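You operate a simulated robot arm through the tools that you are given. There is no shell and no other tool. Be economical: measure what you need, move in short steps, check, and stop when the job is done.

You are at the controls of a simulated two-armed robot. One attempt, no reset.

TASK
Take the lid off the white jar and lay it down on the red tool cabinet top.

Only the result counts: the job must be done as asked and must still hold three seconds after the hand-in. Knocking over, shifting, dropping, spilling or breaking anything else fails it. A push-on lid holds only when it is set on centred and level and pressed home; a screw cap is set on level and turned clockwise until tight.

THE ROBOT
Two 7-joint arms with two-finger grippers on one trunk, on a base that drives. Base frame: it is fixed to the floor where the robot stands at the start and does not move with it; the origin is under the middle of the robot, x ahead of it, y to its left, z up; the surface under the hand at the start is at about z = 0.96. Units: m, degrees, N and s.
The left shoulder is at the start at [0.029, 0.161, 1.232], the right one opposite. With the tool pointing down near the work surface each hand reaches from about 0.26 to 0.72 m from the robot's upright axis, wherever it stands, measured 20 degrees to its own side. Payload 2.45 kg a hand.
Tool frame (each hand has its own): the origin (TCP) lies between the finger pads and is the grasp point; the fingertips stand 0.026 m ahead of it; z points along the fingers, y is the line along which they close. The gripper opens to 0.096 m. The gripper's body begins 0.069 m behind the TCP.
Orientation is that of the tool frame in the base frame, as [roll, pitch, yaw] about the fixed x, y, z axes, in that order (R = Rz(yaw) Ry(pitch) Rx(roll)). With the fingers straight down and closing along the base's y, the tool's x points along the base's -x, its y along +y and its z along -z.

THE INTERFACE
- The arms move only by the tool nudge_tool. It takes "left_increments", "right_increments" or both (then of equal length, played together; a hand with none holds still); each is one flat list of numbers, 6 for each row, row after row: the shift along the base's x, y, z in m, then the turn, a rotation vector about the base's x, y, z in degrees. In form: [x, y, z, wx, wy, wz, x, y, z, wx, wy, wz, ...]. A call has 1 to 10 rows; each row is the pose to reach, as a shift and turn from the pose commanded when the call began. "left_fingers" and "right_fingers" are, for a hand that has rows, the closure in counts, from 0 (fully open) to 255 (shut), set as the call begins (left out, the last holds). Each row takes 0.2 s and may step no farther than 0.05 m and 8.6 degrees from the row before; otherwise, or with a gripper value out of range, the whole call is refused. Where a pose cannot be reached the arm comes as near as it can. A force on the tool above 40 N (or 10 N above the force at the start of the call, whichever is more), or a blocked arm, ends the call early, and 0.2 s more pass. Each finger halts on what it meets, pressing with about 29 N; the grip force reading is that of the motor and also rises with nothing between the fingers. The clock runs only during rows and for 0.2 s after the last one: add rows that repeat a pose to give the fingers time. It gives the time, the measured TCP pose, the force on the tool (base axes), the opening and the grip force at its end, in the units of the frame above (readings bear some noise), with the torque about the TCP (base axes, N m) and any sound that the robot's microphone picked up, and new pictures: "pictures" is both (left out), scene, wrist or none (wrist: the cameras of the hands that moved).
- Cameras (640 x 400 px; columns grow to the right, rows downward): "scene" is now at [0.0794, 0.0001, 1.71]; the picture's right is [0.01, -1.00, -0.00], its down [-0.73, -0.01, -0.68] and it looks along [0.68, 0.01, -0.73] (base axes); focal length 292 px, centre (320, 200). "left" rides on the left gripper at [0.082, -0.003, -0.098] in its tool frame; the picture's right is [0.04, 1.00, 0.00], its down [-0.73, 0.03, -0.68] and it looks along [-0.68, 0.03, 0.73] (tool axes); focal length 256 px, centre (320, 200). "right" rides on the right gripper at [0.082, 0.003, -0.098] in its tool frame; the picture's right is [-0.04, 1.00, 0.00], its down [-0.73, -0.03, -0.68] and it looks along [-0.68, -0.03, 0.73] (tool axes); focal length 256 px, centre (320, 200). There is no depth. A picture from a camera that has moved, and an enlarged one, comes with that camera's place and axes in the base frame and with its lens.
- move_column(by): slides the trunk up (or, below 0, down) by that many m; the arms and the scene camera ride with it, the base frame stays. It gives what a move gives, with no picture.
- roll_base(legs): drives the robot by 1 to 6 legs, each [ahead, left, turn to the left] in m, m and degrees, along the robot's own axes; the way and the turn of a leg run together, so that a leg with both is an arc; at most 1.5 m and 180 degrees a leg. The arms and the cameras ride along, it lands a little off, and it stops where it bumps. It gives what a move gives, and a new picture of the scene camera.
- head_to(pan, tilt): turns the head with the scene camera to pan (to the left, within 120 degrees either way) and tilt (down, from -29 to 69), counted from straight ahead of the robot. It gives what a move gives, and a new picture of the scene camera.
- close_up(camera, box): a new picture of the part [left, top, right, bottom] of that camera's present view, enlarged. No time passes.
- job_done(): hands the job in; it is judged then, once.

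Work in short steps. Places have to be worked out from the pictures, the camera data and where the tool is seen: move nearer, look again, correct. Check each grasp and each placing, and mend what went wrong. You have 120 turns and 260 pictures in all, those below and enlarged ones among them. Open the grippers and draw the arms clear of the work before you hand the job in, unless the task says otherwise; then end with one line.

The tools are called after "Call:" as a command line: name --argument value ..., lists and objects as JSON in quotes. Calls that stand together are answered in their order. nudge_tool: Moves the arms, as the interface text tells. Its arguments: {"type":"object","properties":{"left_increments":{"type":"array","items":{"type":"number"}},"left_fingers":{"type":"number"},"right_increments":{"type":"array","items":{"type":"number"}},"right_fingers":{"type":"number"},"pictures":{"type":"string","enum":["both","scene","wrist","none"]}},"required":[]} The other tools are called the same way: move_column (by) slides the trunk up or down; roll_base (legs) drives the base; head_to (pan, tilt) turns the head that bears the scene camera; close_up (camera, box) takes an enlarged picture of a part of a camera's view; job_done () hands the job in.

At the start:

```text
time: 0.0
left_ee_pos: [0.5008, 0.153, 1.2698]
left_tool_rot: [179.9, -0.1, 179.9]
left_force: [-0.7, 0.1, -0.2]
left_wrist_torque: [0.01, -0.03, 0.03]
left_finger_gap: 0.096
left_grasp_force: 0.1
right_ee_pos: [0.481, -0.2007, 1.23]
right_tool_rot: [179.9, -0.1, 180.0]
right_force: [0.7, -0.6, 0.1]
right_wrist_torque: [0.0, 0.0, -0.01]
right_finger_gap: 0.096
right_grasp_force: 0.2
trunk travel left (down, up): [-0.4, 0.167]
robot x, y, heading: [-0.0027, 0.0009, 0.1]
head pan, tilt: [0.8, 47.0]
```

scene: 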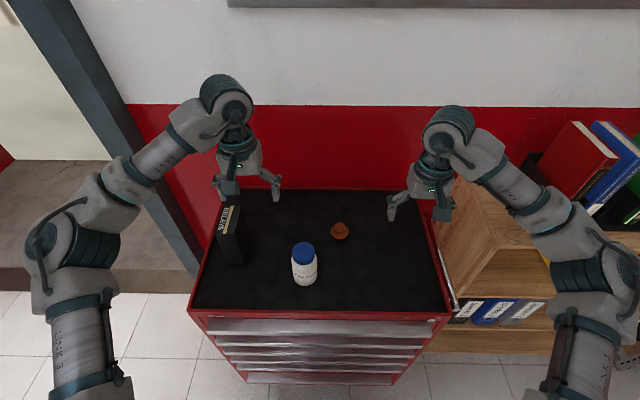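
right: 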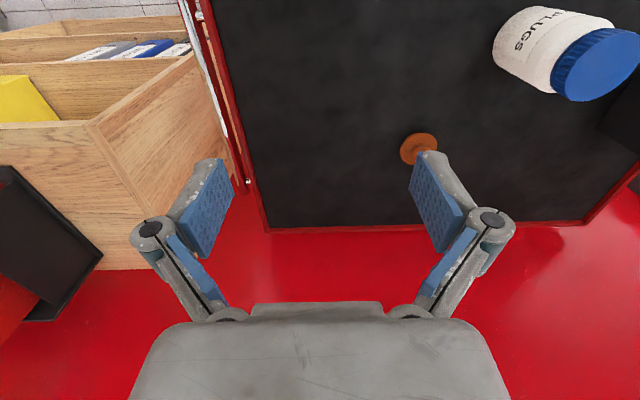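
left: 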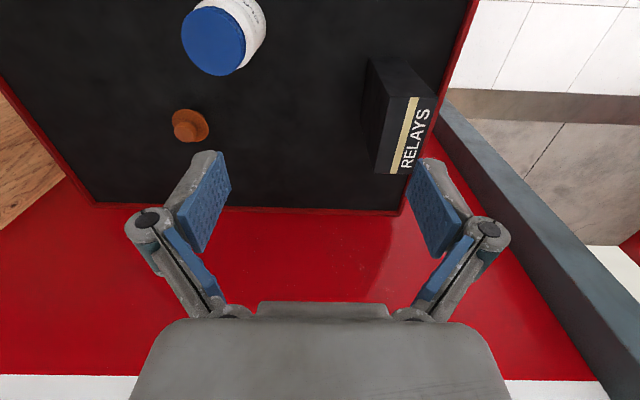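

The jar lid top looks to be about [0.485, 0.049, 1.08], with a diameter near 0.06. I'll take close-ups to see what sort of lid it is.

Call:
close_up --camera "scene" --box '[270, 210, 366, 300]'

Call:
close_up --camera "right" --box '[480, 0, 640, 110]'

Call:
close_up --camera "left" --box '[150, 0, 310, 150]'

```text
4.44 times, centred on (318, 255) of scene
camera zoom: at [0.0794, 0.0001, 1.71], right [0.01, -1.0, 0.0], down [-0.73, -0.01, -0.68], along [0.68, 0.01, -0.73], focal length 1298 px, centre (329, -44)
```

zoom: 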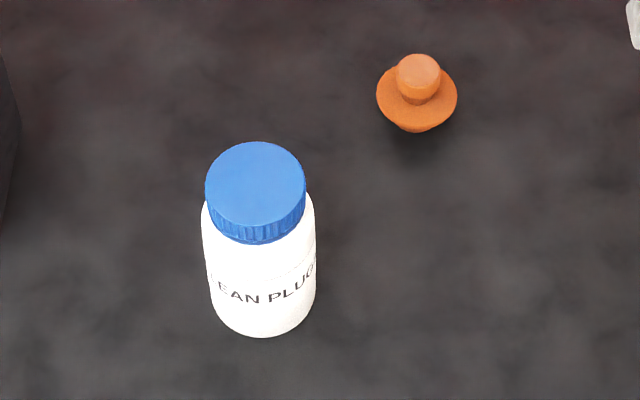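

```text
3.64 times, centred on (560, 55) of right
camera zoom: at [0.4011, -0.1963, 1.3271], right [0.04, 1.0, 0.0], down [0.73, -0.03, 0.68], along [0.68, -0.03, -0.73], focal length 931 px, centre (-553, 727)
```

zoom: 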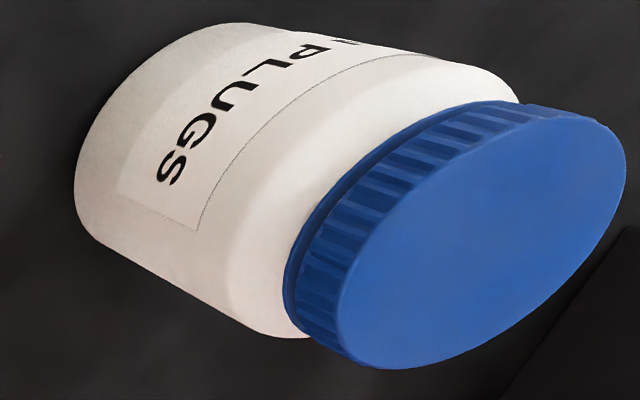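

```text
2.67 times, centred on (230, 75) of left
camera zoom: at [0.417, 0.1481, 1.3673], right [-0.04, 1.0, 0.0], down [0.73, 0.03, 0.68], along [0.68, 0.03, -0.74], focal length 683 px, centre (560, 533)
```

zoom: 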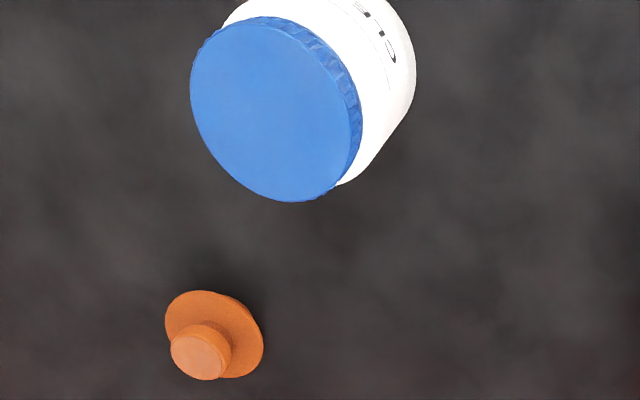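

It is a ribbed screw cap, so the right hand will hold the jar body from the side while the left turns the cap from above. First I yaw the right hand high up.

Call:
nudge_tool --right_increments '[0, 0, 0, 0, 0, -8.5, 0, 0, 0, 0, 0, -17, 0, 0, 0, 0, 0, -25.5, 0, 0, 0, 0, 0, -34, 0, 0, 0, 0, 0, -42.5, 0, 0, 0, 0, 0, -51, 0, 0, 0, 0, 0, -59.5, 0, 0, 0, 0, 0, -68, 0, 0, 0, 0, 0, -76.5, 0, 0, 0, 0, 0, -85]' --pictures "scene"

```text
time: 2.2
left_ee_pos: [0.496, 0.1526, 1.2706]
left_tool_rot: [180.0, 0.0, 180.0]
left_force: [0.1, -0.3, -0.2]
left_wrist_torque: [0.0, 0.07, 0.0]
left_finger_gap: 0.0961
left_grasp_force: 0.0
right_ee_pos: [0.4786, -0.1996, 1.2304]
right_tool_rot: [-179.9, 0.2, 94.8]
right_force: [-0.3, -0.1, 0.6]
right_wrist_torque: [0.02, 0.0, -0.02]
right_finger_gap: 0.096
right_grasp_force: 0.1
trunk travel left (down, up): [-0.4, 0.167]
robot x, y, heading: [-0.0007, -0.0014, -0.1]
head pan, tilt: [0.8, 47.0]
camera scene: at [0.0793, 0.0001, 1.71], right [0.01, -1.0, 0.0], down [-0.73, -0.01, -0.68], along [0.68, 0.01, -0.73], focal length 292 px, centre (320, 200)
```

scene: 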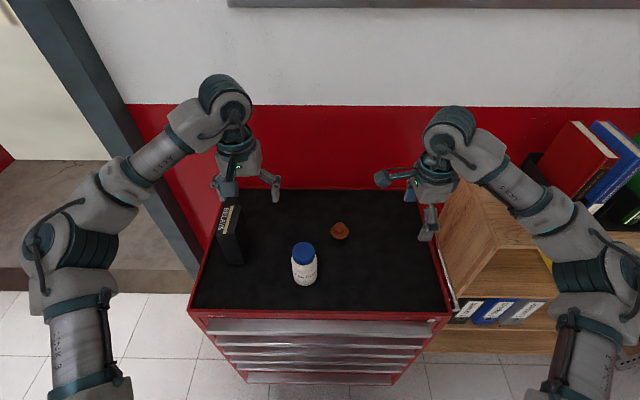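

Yaw went fine. Now I tilt the fingers up to horizontal, pointing +y, while shifting a little left.

Call:
nudge_tool --right_increments '[0, 0.01, 0, 8.5, 0, 0, 0, 0.02, 0, 17, 0, 0, 0, 0.03, 0, 25.5, 0, 0, 0, 0.04, 0, 34, 0, 0, 0, 0.05, 0, 42.5, 0, 0, 0, 0.06, 0, 51, 0, 0, 0, 0.07, 0, 59.5, 0, 0, 0, 0.08, 0, 68, 0, 0, 0, 0.09, 0, 76.5, 0, 0, 0, 0.1, 0, 85, 0, 0]' --pictures "both"

```text
time: 4.4
left_ee_pos: [0.495, 0.1521, 1.271]
left_tool_rot: [179.9, 0.1, -179.9]
left_force: [0.1, 0.7, 0.9]
left_wrist_torque: [0.01, -0.03, 0.03]
left_finger_gap: 0.0959
left_grasp_force: 0.1
right_ee_pos: [0.4795, -0.1001, 1.2318]
right_tool_rot: [135.2, -82.9, 134.9]
right_force: [1.0, -0.2, 0.2]
right_wrist_torque: [-0.03, 0.03, -0.02]
right_finger_gap: 0.096
right_grasp_force: 0.0
trunk travel left (down, up): [-0.4, 0.167]
robot x, y, heading: [0.0013, 0.0042, 0.0]
head pan, tilt: [0.8, 47.0]
camera scene: at [0.0795, -0.0002, 1.71], right [0.01, -1.0, 0.0], down [-0.73, -0.01, -0.68], along [0.68, 0.01, -0.73], focal length 292 px, centre (320, 200)
camera right: at [0.4759, -0.1902, 1.3206], right [1.0, 0.0, 0.05], down [0.03, -0.74, -0.67], along [0.03, 0.67, -0.74], focal length 256 px, centre (320, 200)
```

scene: 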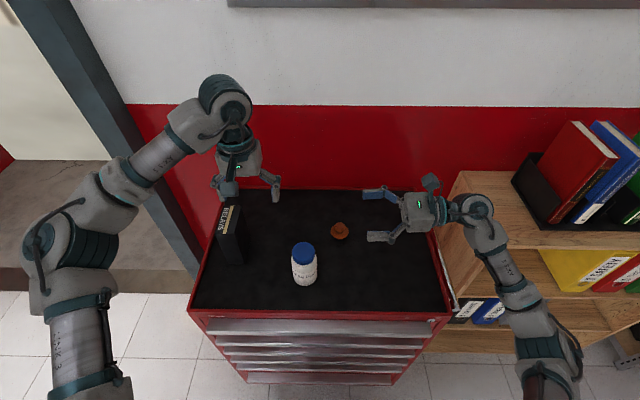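
right: 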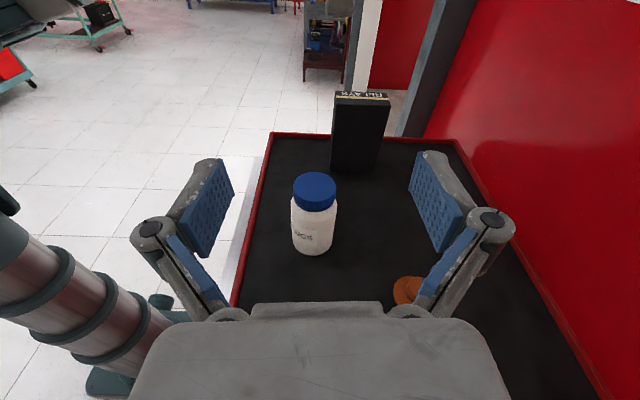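

The right hand reaches this pose. The jar axis is about [0.480, 0.052]. I'll correct the roll, lean the tool about 15° down, then yaw 30° so the forearm comes from the robot's side.

Call:
nudge_tool --right_increments '[0, 0, 0, -5, 2.5, 0, 0, 0, 0, -10, 5, 0]' --pictures "none"

Call:
nudge_tool --right_increments '[-0.015, 0.015, 0, 0, 0, -7.5, -0.03, 0.03, 0, 0, 0, -15, -0.045, 0.045, 0, 0, 0, -22.5, -0.06, 0.057, 0, 0, 0, -30, -0.06, 0.057, 0, 0, 0, -30]' --pictures "both"

```text
time: 5.0
left_ee_pos: [0.495, 0.153, 1.2715]
left_tool_rot: [-180.0, 0.1, 180.0]
left_force: [0.1, -0.5, 0.5]
left_wrist_torque: [-0.01, 0.0, -0.01]
left_finger_gap: 0.0958
left_grasp_force: 0.0
right_ee_pos: [0.4783, -0.1001, 1.2312]
right_tool_rot: [-178.9, -74.8, 89.7]
right_force: [0.2, -0.5, -0.5]
right_wrist_torque: [0.02, -0.02, 0.01]
right_finger_gap: 0.096
right_grasp_force: 0.1
trunk travel left (down, up): [-0.4, 0.167]
robot x, y, heading: [-0.0038, -0.0014, -0.3]
head pan, tilt: [0.8, 47.0]
```

```text
time: 6.2
left_ee_pos: [0.4949, 0.1526, 1.2706]
left_tool_rot: [-179.9, 0.1, -180.0]
left_force: [0.2, -0.1, -0.6]
left_wrist_torque: [0.01, -0.01, 0.01]
left_finger_gap: 0.096
left_grasp_force: 0.0
right_ee_pos: [0.4174, -0.0435, 1.2315]
right_tool_rot: [-179.1, -74.9, 60.1]
right_force: [0.5, -0.9, -0.6]
right_wrist_torque: [0.0, 0.01, 0.0]
right_finger_gap: 0.0957
right_grasp_force: 0.1
trunk travel left (down, up): [-0.4, 0.167]
robot x, y, heading: [-0.0038, 0.0009, -0.1]
head pan, tilt: [0.8, 47.0]
camera scene: at [0.0786, 0.0006, 1.71], right [0.01, -1.0, 0.0], down [-0.73, -0.01, -0.68], along [0.68, 0.01, -0.73], focal length 292 px, centre (320, 200)
camera right: at [0.3857, -0.1073, 1.3351], right [0.87, -0.5, -0.04], down [-0.44, -0.72, -0.53], along [0.23, 0.48, -0.85], focal length 256 px, centre (320, 200)
```

scene: 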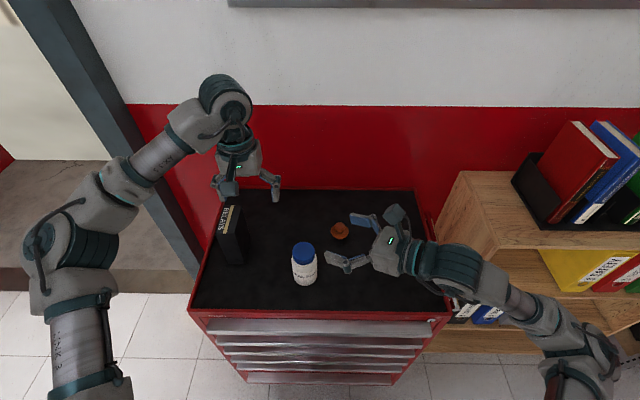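
right: 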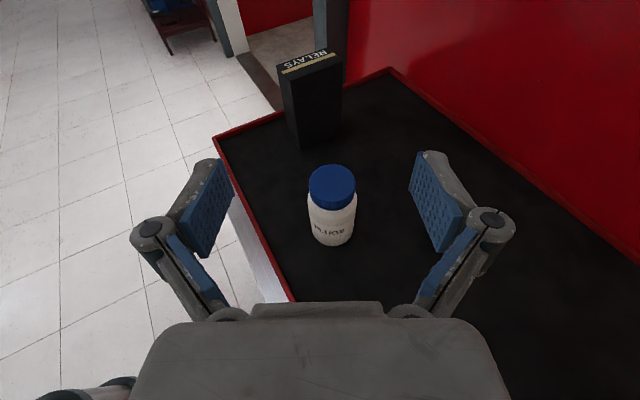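

The jar lid lies ahead of the fingers, about 0.11 away. I lower the right hand, part way first, correcting the 6 mm lateral offset.

Call:
nudge_tool --right_increments '[0.003, -0.002, -0.04, 0, 0, 0, 0.005, -0.003, -0.08, 0, 0, 0, 0.005, -0.003, -0.12, 0, 0, 0, 0.005, -0.003, -0.15, 0, 0, 0, 0.005, -0.003, -0.15, 0, 0, 0]' --pictures "both"

```text
time: 7.4
left_ee_pos: [0.4949, 0.154, 1.2718]
left_tool_rot: [179.9, 0.1, -179.9]
left_force: [1.0, 0.7, 1.1]
left_wrist_torque: [-0.01, -0.01, 0.0]
left_finger_gap: 0.096
left_grasp_force: 0.1
right_ee_pos: [0.4215, -0.0454, 1.082]
right_tool_rot: [-179.2, -74.8, 60.1]
right_force: [0.2, -0.2, -0.5]
right_wrist_torque: [-0.01, -0.01, 0.01]
right_finger_gap: 0.0962
right_grasp_force: 0.0
trunk travel left (down, up): [-0.4, 0.167]
robot x, y, heading: [-0.0025, -0.0013, -0.1]
head pan, tilt: [0.8, 47.0]
camera scene: at [0.0783, 0.0001, 1.7101], right [0.01, -1.0, 0.0], down [-0.73, -0.01, -0.68], along [0.68, 0.01, -0.73], focal length 292 px, centre (320, 200)
camera right: at [0.3899, -0.1106, 1.1853], right [0.87, -0.5, -0.04], down [-0.44, -0.72, -0.53], along [0.23, 0.48, -0.85], focal length 256 px, centre (320, 200)
```

scene: 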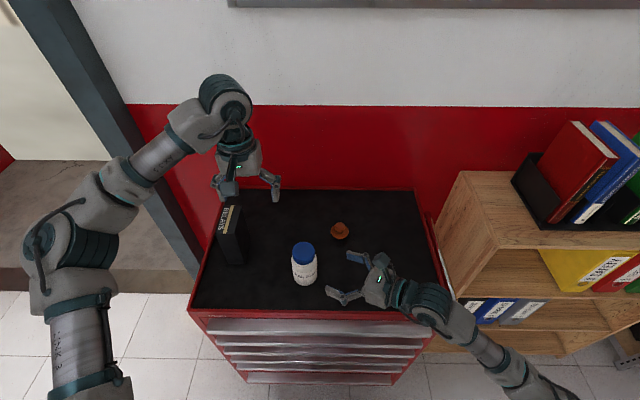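
right: 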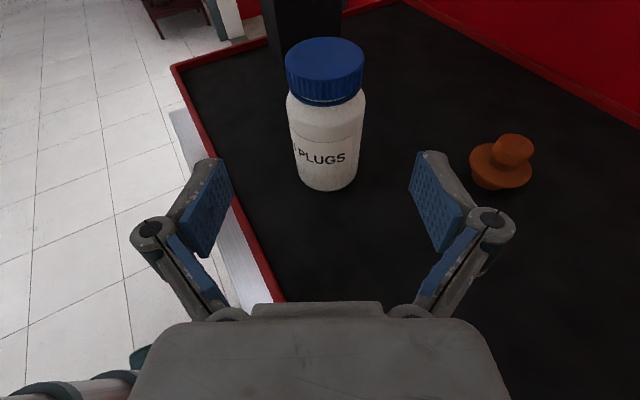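

Refined: jar axis is about [0.4815, 0.052], lid top 1.081, cap bottom about 1.065, and body diameter about 0.063. I lower to z≈1.005 before going in.

Call:
nudge_tool --right_increments '[0.001, -0.001, -0.04, 0, 0, 0, 0.003, -0.001, -0.077, 0, 0, 0, 0.003, -0.001, -0.077, 0, 0, 0]' --pictures "both"

```text
time: 8.2
left_ee_pos: [0.4949, 0.1528, 1.2711]
left_tool_rot: [179.9, 0.1, 180.0]
left_force: [-0.8, -0.1, 0.3]
left_wrist_torque: [0.0, 0.0, -0.01]
left_finger_gap: 0.0962
left_grasp_force: 0.0
right_ee_pos: [0.4253, -0.0458, 1.0031]
right_tool_rot: [-179.3, -74.8, 59.9]
right_force: [-0.7, -0.5, 0.8]
right_wrist_torque: [0.0, 0.0, 0.01]
right_finger_gap: 0.0959
right_grasp_force: 0.0
trunk travel left (down, up): [-0.4, 0.167]
robot x, y, heading: [0.0031, 0.0002, -0.0]
head pan, tilt: [0.8, 47.0]
camera scene: at [0.0779, 0.0003, 1.7101], right [0.01, -1.0, 0.0], down [-0.73, -0.01, -0.68], along [0.68, 0.01, -0.73], focal length 292 px, centre (320, 200)
camera right: at [0.394, -0.1114, 1.1078], right [0.87, -0.5, -0.04], down [-0.44, -0.72, -0.53], along [0.23, 0.48, -0.85], focal length 256 px, centre (320, 200)
```

scene: 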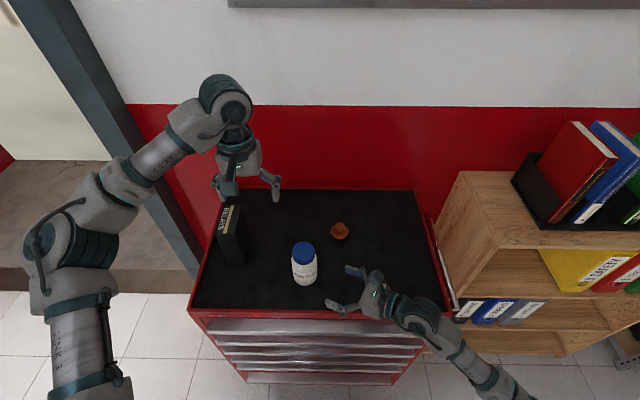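
right: 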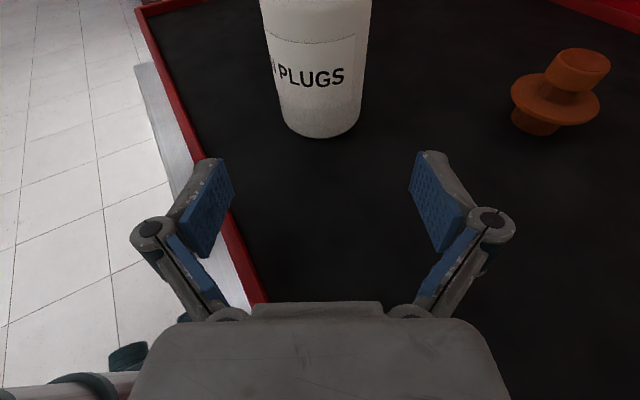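

Aligned. I move in along [0.5, 0.866] by 0.112.

Call:
nudge_tool --right_increments '[0.01, 0.0173, 0, 0, 0, 0, 0.02, 0.0346, 0, 0, 0, 0, 0.03, 0.052, 0, 0, 0, 0, 0.04, 0.0693, 0, 0, 0, 0, 0.05, 0.0866, 0, 0, 0, 0, 0.056, 0.097, 0, 0, 0, 0, 0.056, 0.097, 0, 0, 0, 0]' --pictures "both"

```text
time: 9.8
left_ee_pos: [0.4957, 0.1531, 1.2714]
left_tool_rot: [-179.9, 0.0, 180.0]
left_force: [0.3, 0.4, 0.9]
left_wrist_torque: [-0.01, -0.03, 0.0]
left_finger_gap: 0.0959
left_grasp_force: 0.0
right_ee_pos: [0.4828, 0.0505, 1.0045]
right_tool_rot: [-179.3, -74.8, 60.2]
right_force: [0.3, 1.2, -0.8]
right_wrist_torque: [0.0, -0.01, -0.03]
right_finger_gap: 0.0958
right_grasp_force: 0.0
trunk travel left (down, up): [-0.4, 0.167]
robot x, y, heading: [-0.0002, -0.0017, -0.0]
head pan, tilt: [0.8, 47.0]
camera scene: at [0.0783, 0.0015, 1.7101], right [0.01, -1.0, 0.0], down [-0.73, -0.01, -0.68], along [0.68, 0.01, -0.73], focal length 292 px, centre (320, 200)
camera right: at [0.4499, -0.0143, 1.1081], right [0.87, -0.5, -0.04], down [-0.44, -0.72, -0.53], along [0.23, 0.48, -0.85], focal length 256 px, centre (320, 200)
```

scene: 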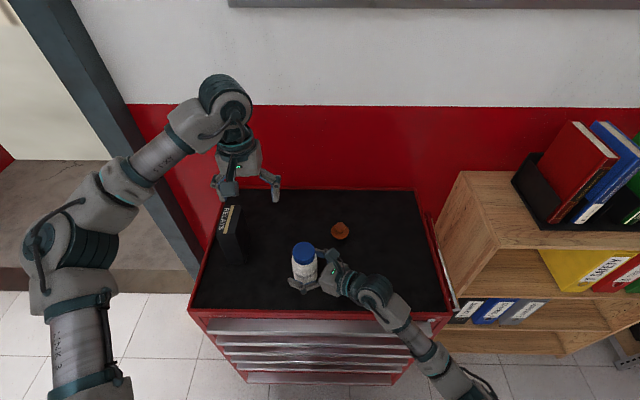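
right: 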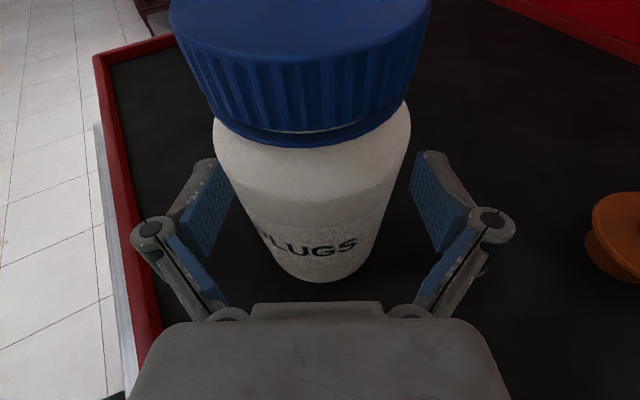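

The jar sits between the fingers. I close the right hand.

Call:
nudge_tool --right_increments '[0, 0, 0, 0, 0, 0, 0, 0, 0, 0, 0, 0, 0, 0, 0, 0, 0, 0, 0, 0, 0, 0, 0, 0]' --right_fingers 255 --pictures "both"

```text
time: 10.8
left_ee_pos: [0.495, 0.1541, 1.2714]
left_tool_rot: [-179.9, 0.2, -180.0]
left_force: [0.5, 0.2, -0.5]
left_wrist_torque: [-0.01, 0.0, 0.03]
left_finger_gap: 0.096
left_grasp_force: 0.0
right_ee_pos: [0.4826, 0.0521, 1.0045]
right_tool_rot: [-179.2, -74.8, 60.1]
right_force: [1.1, 0.3, 2.5]
right_wrist_torque: [0.05, 0.01, -0.06]
right_finger_gap: 0.0634
right_grasp_force: 28.8
trunk travel left (down, up): [-0.4, 0.167]
robot x, y, heading: [-0.0026, 0.0015, -0.1]
head pan, tilt: [0.8, 47.0]
camera scene: at [0.0783, 0.0017, 1.7101], right [0.01, -1.0, 0.0], down [-0.73, -0.01, -0.68], along [0.68, 0.01, -0.73], focal length 292 px, centre (320, 200)
camera right: at [0.4498, -0.0144, 1.1083], right [0.87, -0.5, -0.04], down [-0.44, -0.72, -0.53], along [0.23, 0.48, -0.85], focal length 256 px, centre (320, 200)
```

scene: 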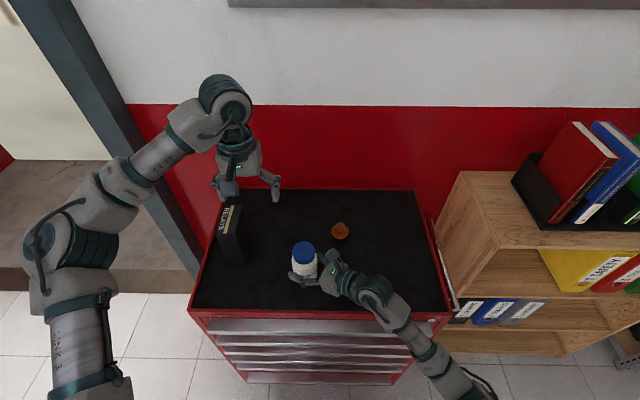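
right: 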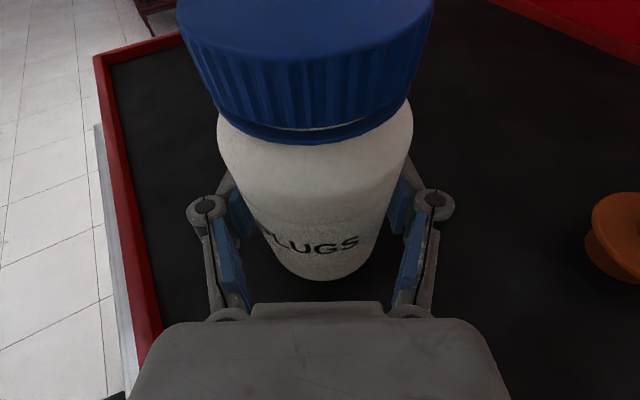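

Jar held (gap 0.0634, force 28.8). Now I bring the left hand above the cap with its yaw pre-wound to -80°, ready for a counter-clockwise stroke.

Call:
nudge_tool --left_increments '[-0.0013, -0.01, 0, 0, 0, -8, -0.0026, -0.02, 0, 0, 0, -16, -0.004, -0.03, 0, 0, 0, -24, -0.0052, -0.04, 0, 0, 0, -32, -0.0065, -0.05, 0, 0, 0, -40, -0.008, -0.06, 0, 0, 0, -48, -0.009, -0.07, 0, 0, 0, -56, -0.0104, -0.08, 0, 0, 0, -64, -0.0117, -0.09, -0.02, 0, 0, -72, -0.013, -0.1015, -0.04, 0, 0, -80]' --pictures "both"

```text
time: 13.0
left_ee_pos: [0.3996, 0.0302, 1.2192]
left_tool_rot: [179.8, 0.2, 100.4]
left_force: [-0.3, -0.4, 0.4]
left_wrist_torque: [0.04, -0.03, 0.0]
left_finger_gap: 0.0962
left_grasp_force: 0.0
left hand out of reach, approached as far as the arm can: row 8, 9, 10
right_ee_pos: [0.4821, 0.0505, 1.0046]
right_tool_rot: [-179.1, -74.9, 60.1]
right_force: [-1.5, -0.1, 3.4]
right_wrist_torque: [-0.11, 0.02, -0.05]
right_finger_gap: 0.0636
right_grasp_force: 29.3
trunk travel left (down, up): [-0.4, 0.167]
robot x, y, heading: [0.0004, 0.0038, 0.2]
head pan, tilt: [0.8, 47.0]
camera scene: at [0.0773, 0.0002, 1.7101], right [0.01, -1.0, 0.0], down [-0.73, -0.01, -0.68], along [0.68, 0.01, -0.73], focal length 292 px, centre (320, 200)
camera left: at [0.381, 0.1089, 1.3161], right [0.98, 0.22, 0.0], down [0.16, -0.71, 0.68], along [0.15, -0.67, -0.73], focal length 256 px, centre (320, 200)
```

scene: 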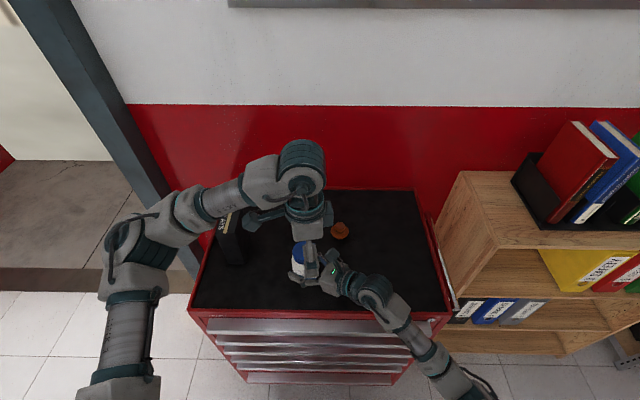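
left: 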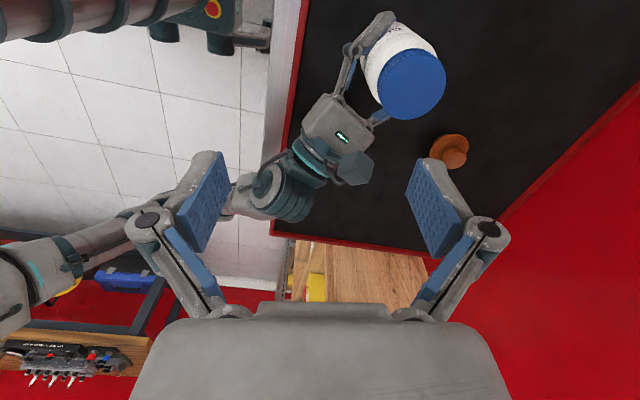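

Out of reach at this yaw: the wrist limit is near -60°. I unwind to about -52° and see where it settles.

Call:
nudge_tool --left_increments '[0, 0, 0, 0, 0, 8, 0, 0, 0, 0, 0, 16, 0, 0, 0, 0, 0, 24, 0, 0, 0, 0, 0, 28, 0, 0, 0, 0, 0, 28]' --pictures "both"

```text
time: 14.2
left_ee_pos: [0.4016, 0.0313, 1.2183]
left_tool_rot: [-179.9, 0.1, 128.1]
left_force: [0.2, 0.5, 0.0]
left_wrist_torque: [-0.02, -0.02, 0.01]
left_finger_gap: 0.096
left_grasp_force: 0.2
right_ee_pos: [0.4822, 0.0506, 1.0048]
right_tool_rot: [-179.2, -74.8, 60.0]
right_force: [-1.7, -0.8, 2.7]
right_wrist_torque: [-0.06, 0.03, 0.03]
right_finger_gap: 0.0636
right_grasp_force: 29.0
trunk travel left (down, up): [-0.4, 0.167]
robot x, y, heading: [-0.0018, -0.0058, 0.0]
head pan, tilt: [0.8, 47.0]
camera scene: at [0.0772, 0.0005, 1.7101], right [0.01, -1.0, 0.0], down [-0.73, -0.01, -0.68], along [0.68, 0.01, -0.73], focal length 292 px, centre (320, 200)
camera left: at [0.3484, 0.0929, 1.3158], right [0.76, 0.65, 0.0], down [0.48, -0.56, 0.68], along [0.44, -0.52, -0.73], focal length 256 px, centre (320, 200)
```

scene: 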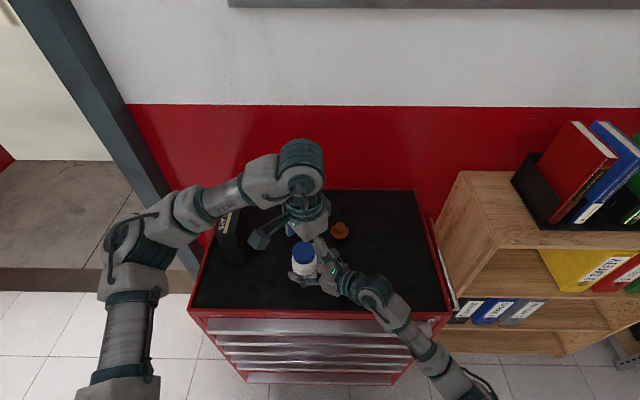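
left: 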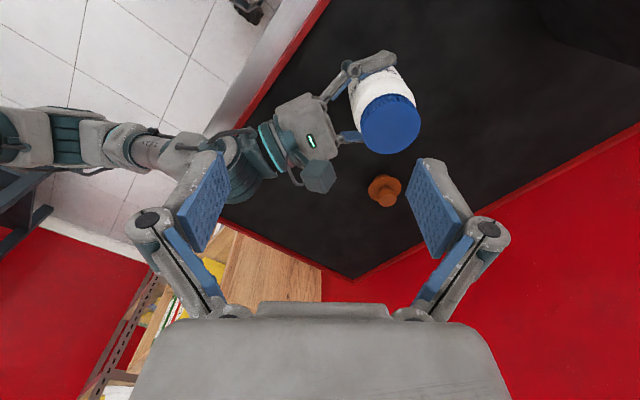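

The right hand's camera is a solid cube, so I'll work from yaw ~0 toward +105 with the fingers only partly open. I move above the cap and unwind to yaw 0.

Call:
nudge_tool --left_increments '[0.012, 0.003, 0, 0, 0, 8, 0.024, 0.006, 0, 0, 0, 16, 0.036, 0.009, 0, 0, 0, 24, 0.048, 0.012, 0, 0, 0, 32, 0.06, 0.015, 0, 0, 0, 40, 0.072, 0.018, 0, 0, 0, 48, 0.08, 0.021, 0, 0, 0, 52, 0.08, 0.021, 0, 0, 0, 52]' --left_fingers 50 --pictures "both"

```text
time: 16.0
left_ee_pos: [0.4836, 0.0533, 1.219]
left_tool_rot: [180.0, 0.0, -179.8]
left_force: [-0.2, 1.9, -0.5]
left_wrist_torque: [0.03, 0.0, 0.0]
left_finger_gap: 0.0773
left_grasp_force: 0.1
right_ee_pos: [0.4815, 0.052, 1.0047]
right_tool_rot: [-179.2, -74.8, 60.2]
right_force: [-0.2, 0.4, 2.3]
right_wrist_torque: [-0.04, 0.0, 0.01]
right_finger_gap: 0.0633
right_grasp_force: 29.0
trunk travel left (down, up): [-0.4, 0.167]
robot x, y, heading: [-0.0003, 0.0031, -0.2]
head pan, tilt: [0.8, 47.0]
camera scene: at [0.078, 0.0005, 1.7101], right [0.01, -1.0, 0.0], down [-0.73, -0.01, -0.68], along [0.68, 0.01, -0.73], focal length 292 px, centre (320, 200)
camera left: at [0.4016, 0.0482, 1.3161], right [-0.04, 1.0, 0.0], down [0.73, 0.03, 0.68], along [0.68, 0.03, -0.73], focal length 256 px, centre (320, 200)
```

scene: 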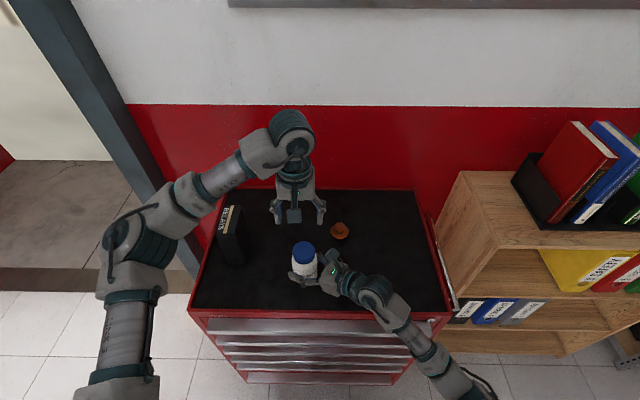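
left: 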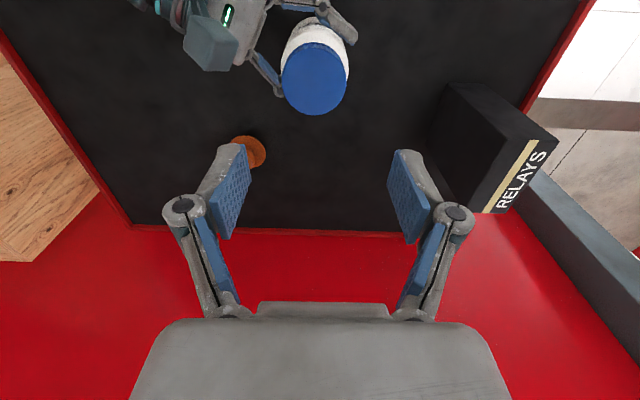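

The lid estimates cluster near [0.481, 0.050]. I lower to just above the cap and check again.

Call:
nudge_tool --left_increments '[-0.001, -0.001, -0.04, 0, 0, 0, -0.002, -0.003, -0.08, 0, 0, 0, -0.002, -0.003, -0.1, 0, 0, 0, -0.002, -0.003, -0.1, 0, 0, 0]' --pictures "both"

Call:
close_up --camera "scene" --box '[250, 190, 370, 300]'

Call:
close_up --camera "right" --box '[120, 0, 520, 300]'

```text
time: 17.0
left_ee_pos: [0.4833, 0.0489, 1.1193]
left_tool_rot: [-180.0, 0.1, -179.9]
left_force: [0.4, 0.2, 0.1]
left_wrist_torque: [0.04, 0.0, 0.02]
left_finger_gap: 0.0768
left_grasp_force: 0.1
right_ee_pos: [0.4828, 0.0498, 1.0039]
right_tool_rot: [-179.3, -74.8, 60.1]
right_force: [-0.8, -0.3, 2.8]
right_wrist_torque: [-0.05, -0.07, -0.03]
right_finger_gap: 0.0635
right_grasp_force: 28.8
trunk travel left (down, up): [-0.4, 0.167]
robot x, y, heading: [-0.0023, -0.0011, -0.2]
head pan, tilt: [0.8, 47.0]
camera scene: at [0.0781, 0.0003, 1.7101], right [0.01, -1.0, 0.0], down [-0.73, -0.01, -0.68], along [0.68, 0.01, -0.73], focal length 292 px, centre (320, 200)
camera left: at [0.3995, 0.0447, 1.2161], right [-0.04, 1.0, 0.0], down [0.73, 0.03, 0.68], along [0.68, 0.03, -0.73], focal length 256 px, centre (320, 200)
```

scene: 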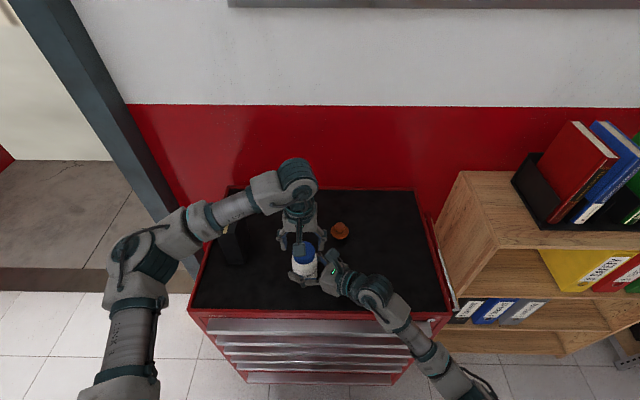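
left: 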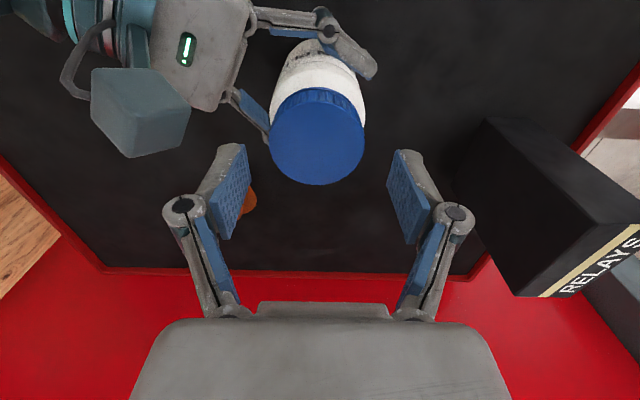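

```text
3.64 times, centred on (310, 245) of scene
camera zoom: at [0.0781, 0.0003, 1.7101], right [0.01, -1.0, 0.0], down [-0.73, -0.01, -0.68], along [0.68, 0.01, -0.73], focal length 1062 px, centre (356, 36)
```

zoom: 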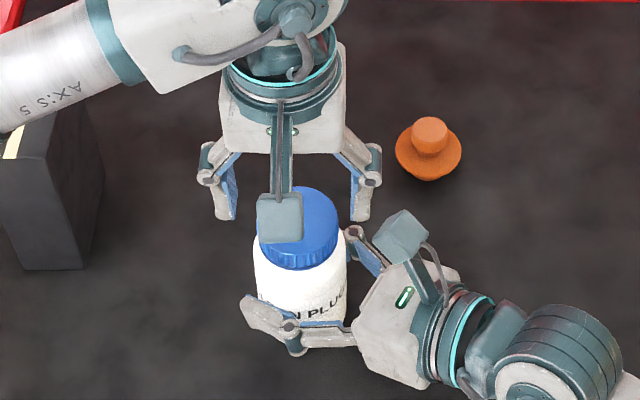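

```text
1.33 times, centred on (320, 150) of right
camera zoom: at [0.4498, -0.0153, 1.1082], right [0.87, -0.5, -0.04], down [-0.44, -0.72, -0.53], along [0.23, 0.48, -0.85], focal length 341 px, centre (320, 267)
```

zoom: 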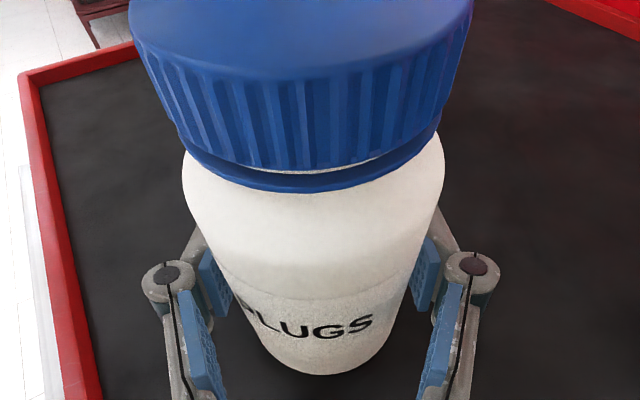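

The fingers straddle the cap in y. I lower to TCP z≈1.088 so the tips sit at the cap's lower edge and clear the jar's shoulder.

Call:
nudge_tool --left_increments '[-0.002, -0.001, -0.016, 0, 0, 0, -0.003, -0.001, -0.031, 0, 0, 0, -0.003, -0.001, -0.031, 0, 0, 0]' --pictures "wrist"

Call:
close_up --camera "right" --box '[120, 0, 520, 300]'

Call:
close_up --camera "scene" --box '[250, 190, 370, 300]'

```text
time: 17.8
left_ee_pos: [0.4783, 0.0505, 1.088]
left_tool_rot: [-180.0, 0.0, 179.9]
left_force: [-0.3, -0.5, -0.3]
left_wrist_torque: [-0.01, 0.02, 0.01]
left_finger_gap: 0.0771
left_grasp_force: 0.0
right_ee_pos: [0.4813, 0.0501, 1.0049]
right_tool_rot: [-179.1, -74.8, 60.1]
right_force: [-0.1, -1.5, 2.3]
right_wrist_torque: [-0.04, -0.03, -0.05]
right_finger_gap: 0.0637
right_grasp_force: 29.4
trunk travel left (down, up): [-0.4, 0.167]
robot x, y, heading: [0.003, -0.0005, 0.2]
head pan, tilt: [0.8, 47.0]
camera left: at [0.3963, 0.0453, 1.1863], right [-0.04, 1.0, 0.0], down [0.73, 0.03, 0.68], along [0.68, 0.03, -0.73], focal length 256 px, centre (320, 200)
```

left: 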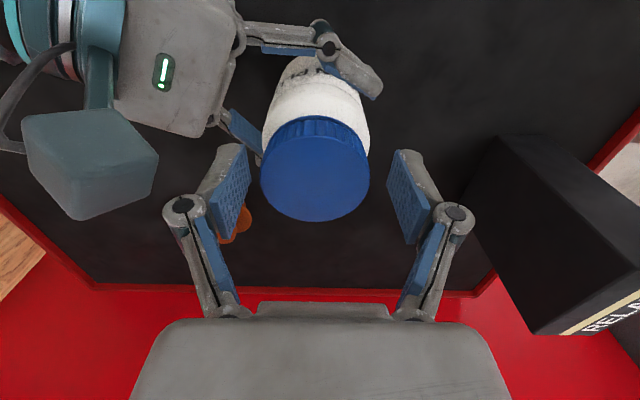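

```text
1.33 times, centred on (320, 150) of right
camera zoom: at [0.4498, -0.0153, 1.1082], right [0.87, -0.5, -0.04], down [-0.44, -0.72, -0.53], along [0.23, 0.48, -0.85], focal length 341 px, centre (320, 267)
```

zoom: 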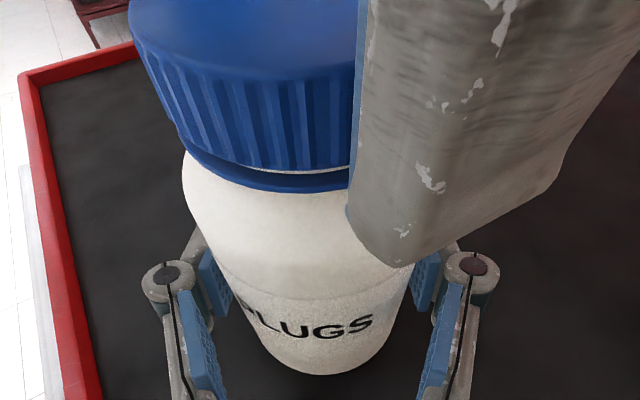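

```text
3.64 times, centred on (310, 245) of scene
camera zoom: at [0.0782, 0.0003, 1.7101], right [0.01, -1.0, 0.0], down [-0.73, -0.01, -0.68], along [0.68, 0.01, -0.73], focal length 1062 px, centre (356, 36)
```

zoom: 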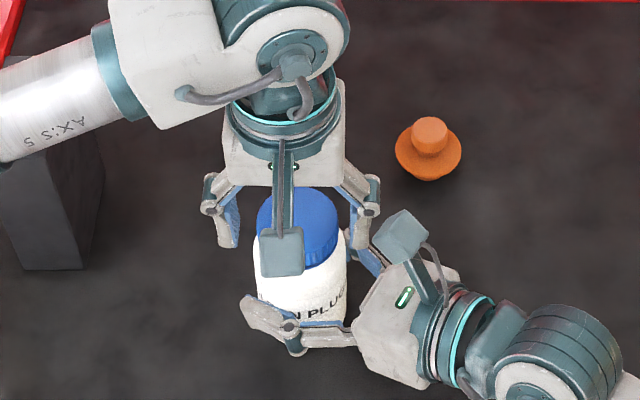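

The cameras disagree on the fore-aft alignment, so I take a closer look from the left wrist.

Call:
close_up --camera "left" --box '[160, 100, 480, 300]'

```text
2.00 times, centred on (320, 200) of left
camera zoom: at [0.3963, 0.0453, 1.1863], right [-0.04, 1.0, 0.0], down [0.73, 0.03, 0.68], along [0.68, 0.03, -0.73], focal length 512 px, centre (320, 200)
```

zoom: 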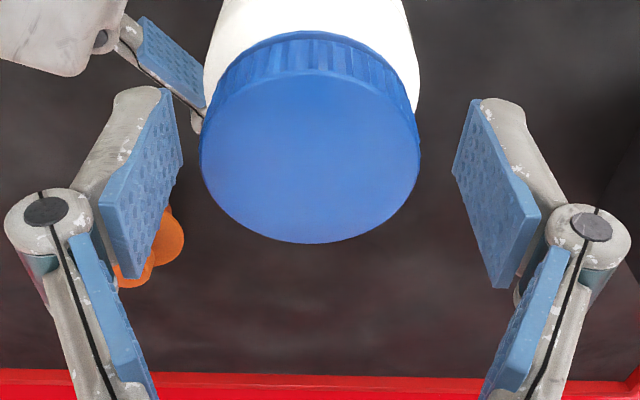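

The lid's top face is actually centred about 2–3 mm from the TCP plane, so it is aligned well enough. I close the left hand on the cap.

Call:
nudge_tool --left_increments '[0, 0, 0, 0, 0, 0, 0, 0, 0, 0, 0, 0, 0, 0, 0, 0, 0, 0]' --left_fingers 255 --pictures "wrist"

Call:
close_up --camera "right" --box '[120, 0, 520, 300]'

```text
time: 18.6
left_ee_pos: [0.4784, 0.0477, 1.0905]
left_tool_rot: [-179.8, 0.2, 179.8]
left_force: [-0.9, -19.0, 9.4]
left_wrist_torque: [-0.53, 0.1, -0.07]
left_finger_gap: 0.0536
left_grasp_force: 28.9
right_ee_pos: [0.4816, 0.0511, 1.0043]
right_tool_rot: [-179.2, -74.8, 60.2]
right_force: [4.9, 18.7, 0.6]
right_wrist_torque: [-0.92, -0.16, -0.13]
right_finger_gap: 0.0634
right_grasp_force: 29.3
trunk travel left (down, up): [-0.4, 0.167]
robot x, y, heading: [-0.0016, 0.0018, -0.0]
head pan, tilt: [0.8, 47.0]
camera left: at [0.3958, 0.0446, 1.1873], right [-0.04, 1.0, 0.0], down [0.73, 0.03, 0.68], along [0.68, 0.02, -0.73], focal length 256 px, centre (320, 200)
```

left: 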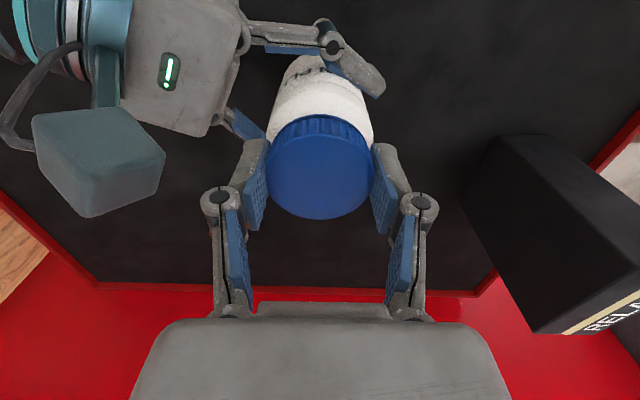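

```text
1.33 times, centred on (320, 150) of right
camera zoom: at [0.4493, -0.0146, 1.1082], right [0.87, -0.49, -0.04], down [-0.44, -0.72, -0.53], along [0.23, 0.48, -0.85], focal length 341 px, centre (320, 267)
```

zoom: 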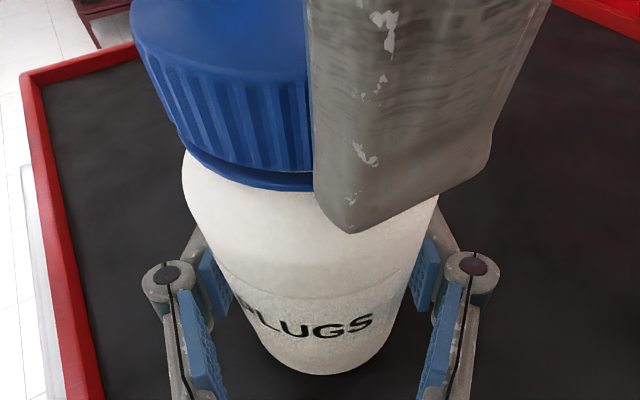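

The cap is gripped (gap 0.0536) with a 19 N side load, so I relax the left hand by about 3 mm toward -y and 2 mm up.

Call:
nudge_tool --left_increments '[0, -0.0015, 0.001, 0, 0, 0, 0, -0.003, 0.002, 0, 0, 0, 0, -0.003, 0.002, 0, 0, 0]' --pictures "none"

```text
time: 19.4
left_ee_pos: [0.4792, 0.0484, 1.0885]
left_tool_rot: [-180.0, 0.1, -180.0]
left_force: [1.3, -5.9, 2.6]
left_wrist_torque: [-0.35, -0.06, 0.01]
left_finger_gap: 0.0534
left_grasp_force: 28.5
right_ee_pos: [0.4814, 0.0513, 1.0046]
right_tool_rot: [-179.2, -74.8, 60.0]
right_force: [-2.2, 7.8, 1.8]
right_wrist_torque: [-0.09, 0.02, 0.0]
right_finger_gap: 0.0634
right_grasp_force: 29.0
trunk travel left (down, up): [-0.4, 0.167]
robot x, y, heading: [-0.0043, 0.0004, 0.2]
head pan, tilt: [0.8, 47.0]
```

Side load eased. Now I turn the cap counter-clockwise 40° with a slight rise.

Call:
nudge_tool --left_increments '[0, 0, 0, 0, 0, 8, 0, 0, 0, 0, 0, 16, 0, 0, 0.0003, 0, 0, 24, 0, 0, 0.0003, 0, 0, 32, 0, 0, 0.0004, 0, 0, 40, 0, 0, 0.0004, 0, 0, 40]' --pictures "wrist"

Call:
close_up --camera "right" --box '[120, 0, 520, 300]'

```text
time: 20.8
left_ee_pos: [0.4798, 0.0464, 1.0906]
left_tool_rot: [-180.0, 0.2, -139.8]
left_force: [14.8, 6.0, 1.2]
left_wrist_torque: [0.42, -0.17, -0.01]
left_finger_gap: 0.0532
left_grasp_force: 29.1
right_ee_pos: [0.4828, 0.0512, 1.0044]
right_tool_rot: [-179.3, -74.9, 60.2]
right_force: [-15.3, -6.1, 2.1]
right_wrist_torque: [0.24, -1.09, -0.05]
right_finger_gap: 0.0636
right_grasp_force: 28.7
trunk travel left (down, up): [-0.4, 0.167]
robot x, y, heading: [0.0028, -0.0019, 0.2]
head pan, tilt: [0.8, 47.0]
camera left: at [0.4175, -0.0099, 1.1878], right [-0.68, 0.74, 0.0], down [0.54, 0.49, 0.68], along [0.5, 0.46, -0.73], focal length 256 px, centre (320, 200)
```

left: 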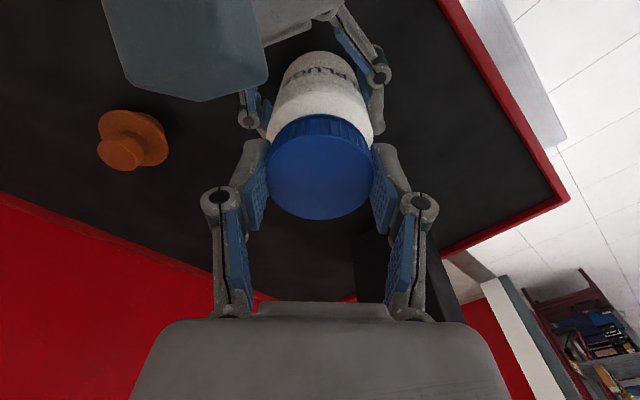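

```text
1.33 times, centred on (320, 150) of right
camera zoom: at [0.4495, -0.0151, 1.1082], right [0.87, -0.5, -0.04], down [-0.44, -0.72, -0.53], along [0.23, 0.48, -0.85], focal length 341 px, centre (320, 267)
```

zoom: 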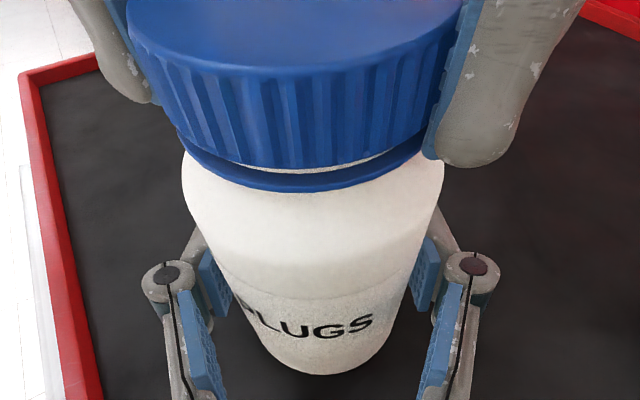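

The jar body didn't turn, and the cap moved with low torque. I relieve the side load by shifting +x and continue another 40°.

Call:
nudge_tool --left_increments '[0.003, 0.001, 0.0002, 0, 0, 8, 0.003, 0.0015, 0.0004, 0, 0, 16, 0.003, 0.002, 0.0005, 0, 0, 24, 0.003, 0.0025, 0.0006, 0, 0, 32, 0.003, 0.003, 0.0006, 0, 0, 40, 0.003, 0.003, 0.0006, 0, 0, 40]' --pictures "wrist"

Call:
close_up --camera "right" --box '[120, 0, 520, 300]'

```text
time: 22.2
left_ee_pos: [0.4807, 0.0477, 1.0904]
left_tool_rot: [-180.0, 0.1, -100.0]
left_force: [-5.2, -20.3, 2.5]
left_wrist_torque: [-0.84, 0.51, 0.0]
left_finger_gap: 0.0536
left_grasp_force: 28.8
right_ee_pos: [0.4815, 0.0509, 1.0046]
right_tool_rot: [-179.2, -74.9, 60.0]
right_force: [4.7, 19.9, 2.0]
right_wrist_torque: [-0.8, -0.14, -0.09]
right_finger_gap: 0.0632
right_grasp_force: 29.2
trunk travel left (down, up): [-0.4, 0.167]
robot x, y, heading: [0.0047, -0.0016, 0.0]
head pan, tilt: [0.8, 47.0]
camera left: at [0.4688, -0.0343, 1.1885], right [-0.99, 0.13, 0.0], down [0.1, 0.73, 0.68], along [0.09, 0.67, -0.73], focal length 256 px, centre (320, 200)
```

left: 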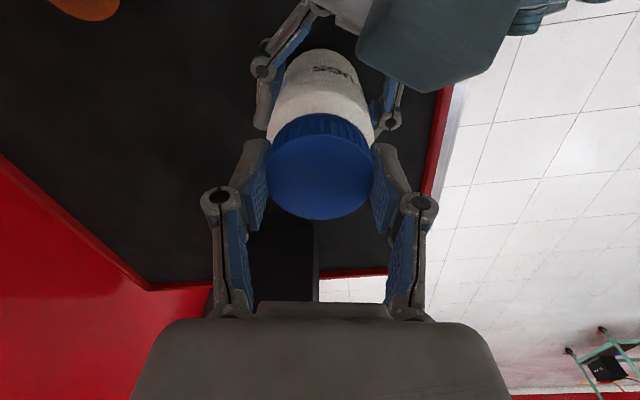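

```text
1.33 times, centred on (320, 150) of right
camera zoom: at [0.4495, -0.0149, 1.1084], right [0.87, -0.5, -0.04], down [-0.44, -0.72, -0.53], along [0.23, 0.48, -0.85], focal length 341 px, centre (320, 267)
```

zoom: 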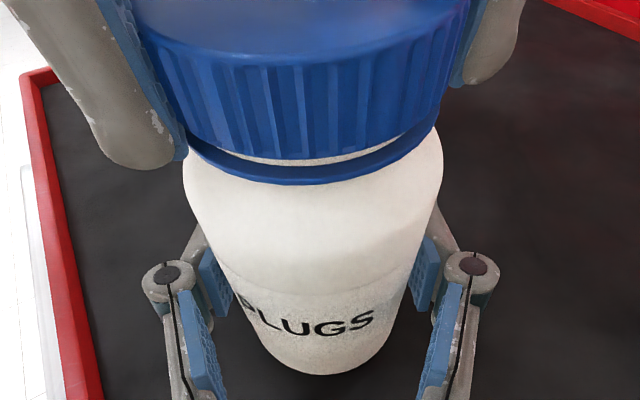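

The cap is rising. I relieve the -20 N load in y and turn another 32°.

Call:
nudge_tool --left_increments '[-0.001, -0.002, 0.0003, 0, 0, 8, -0.001, -0.004, 0.0006, 0, 0, 16, -0.001, -0.004, 0.0007, 0, 0, 24, -0.001, -0.004, 0.0008, 0, 0, 32, -0.001, -0.004, 0.0008, 0, 0, 32]' --pictures "wrist"

Call:
close_up --camera "right" --box '[120, 0, 520, 300]'

```text
time: 23.4
left_ee_pos: [0.4804, 0.0453, 1.0906]
left_tool_rot: [-179.9, 0.3, -67.7]
left_force: [16.6, 11.0, -1.9]
left_wrist_torque: [0.97, -0.41, -0.01]
left_finger_gap: 0.0534
left_grasp_force: 29.1
right_ee_pos: [0.4817, 0.0512, 1.0043]
right_tool_rot: [-179.3, -74.7, 60.1]
right_force: [-18.7, -10.8, 4.2]
right_wrist_torque: [0.06, -0.9, -0.06]
right_finger_gap: 0.0635
right_grasp_force: 28.8
trunk travel left (down, up): [-0.4, 0.167]
robot x, y, heading: [0.002, -0.0003, 0.2]
head pan, tilt: [0.8, 47.0]
camera left: at [0.5133, -0.0296, 1.1889], right [-0.91, -0.42, 0.0], down [-0.31, 0.66, 0.68], along [-0.28, 0.62, -0.73], focal length 256 px, centre (320, 200)
```

left: 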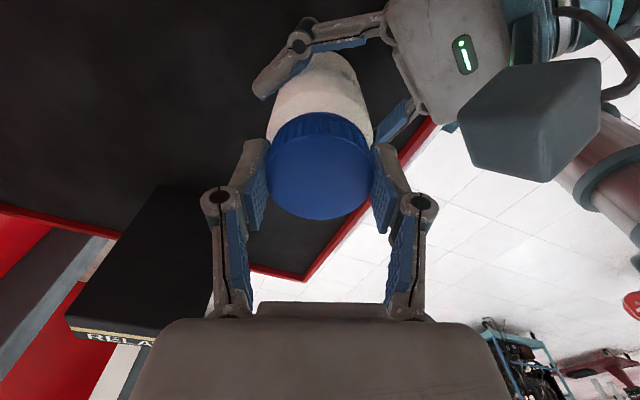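

```text
1.33 times, centred on (320, 150) of right
camera zoom: at [0.4495, -0.0151, 1.1081], right [0.87, -0.5, -0.04], down [-0.44, -0.72, -0.53], along [0.23, 0.48, -0.85], focal length 341 px, centre (320, 267)
```

zoom: 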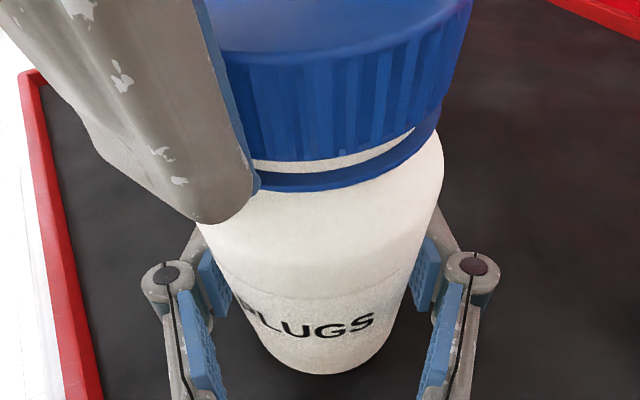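

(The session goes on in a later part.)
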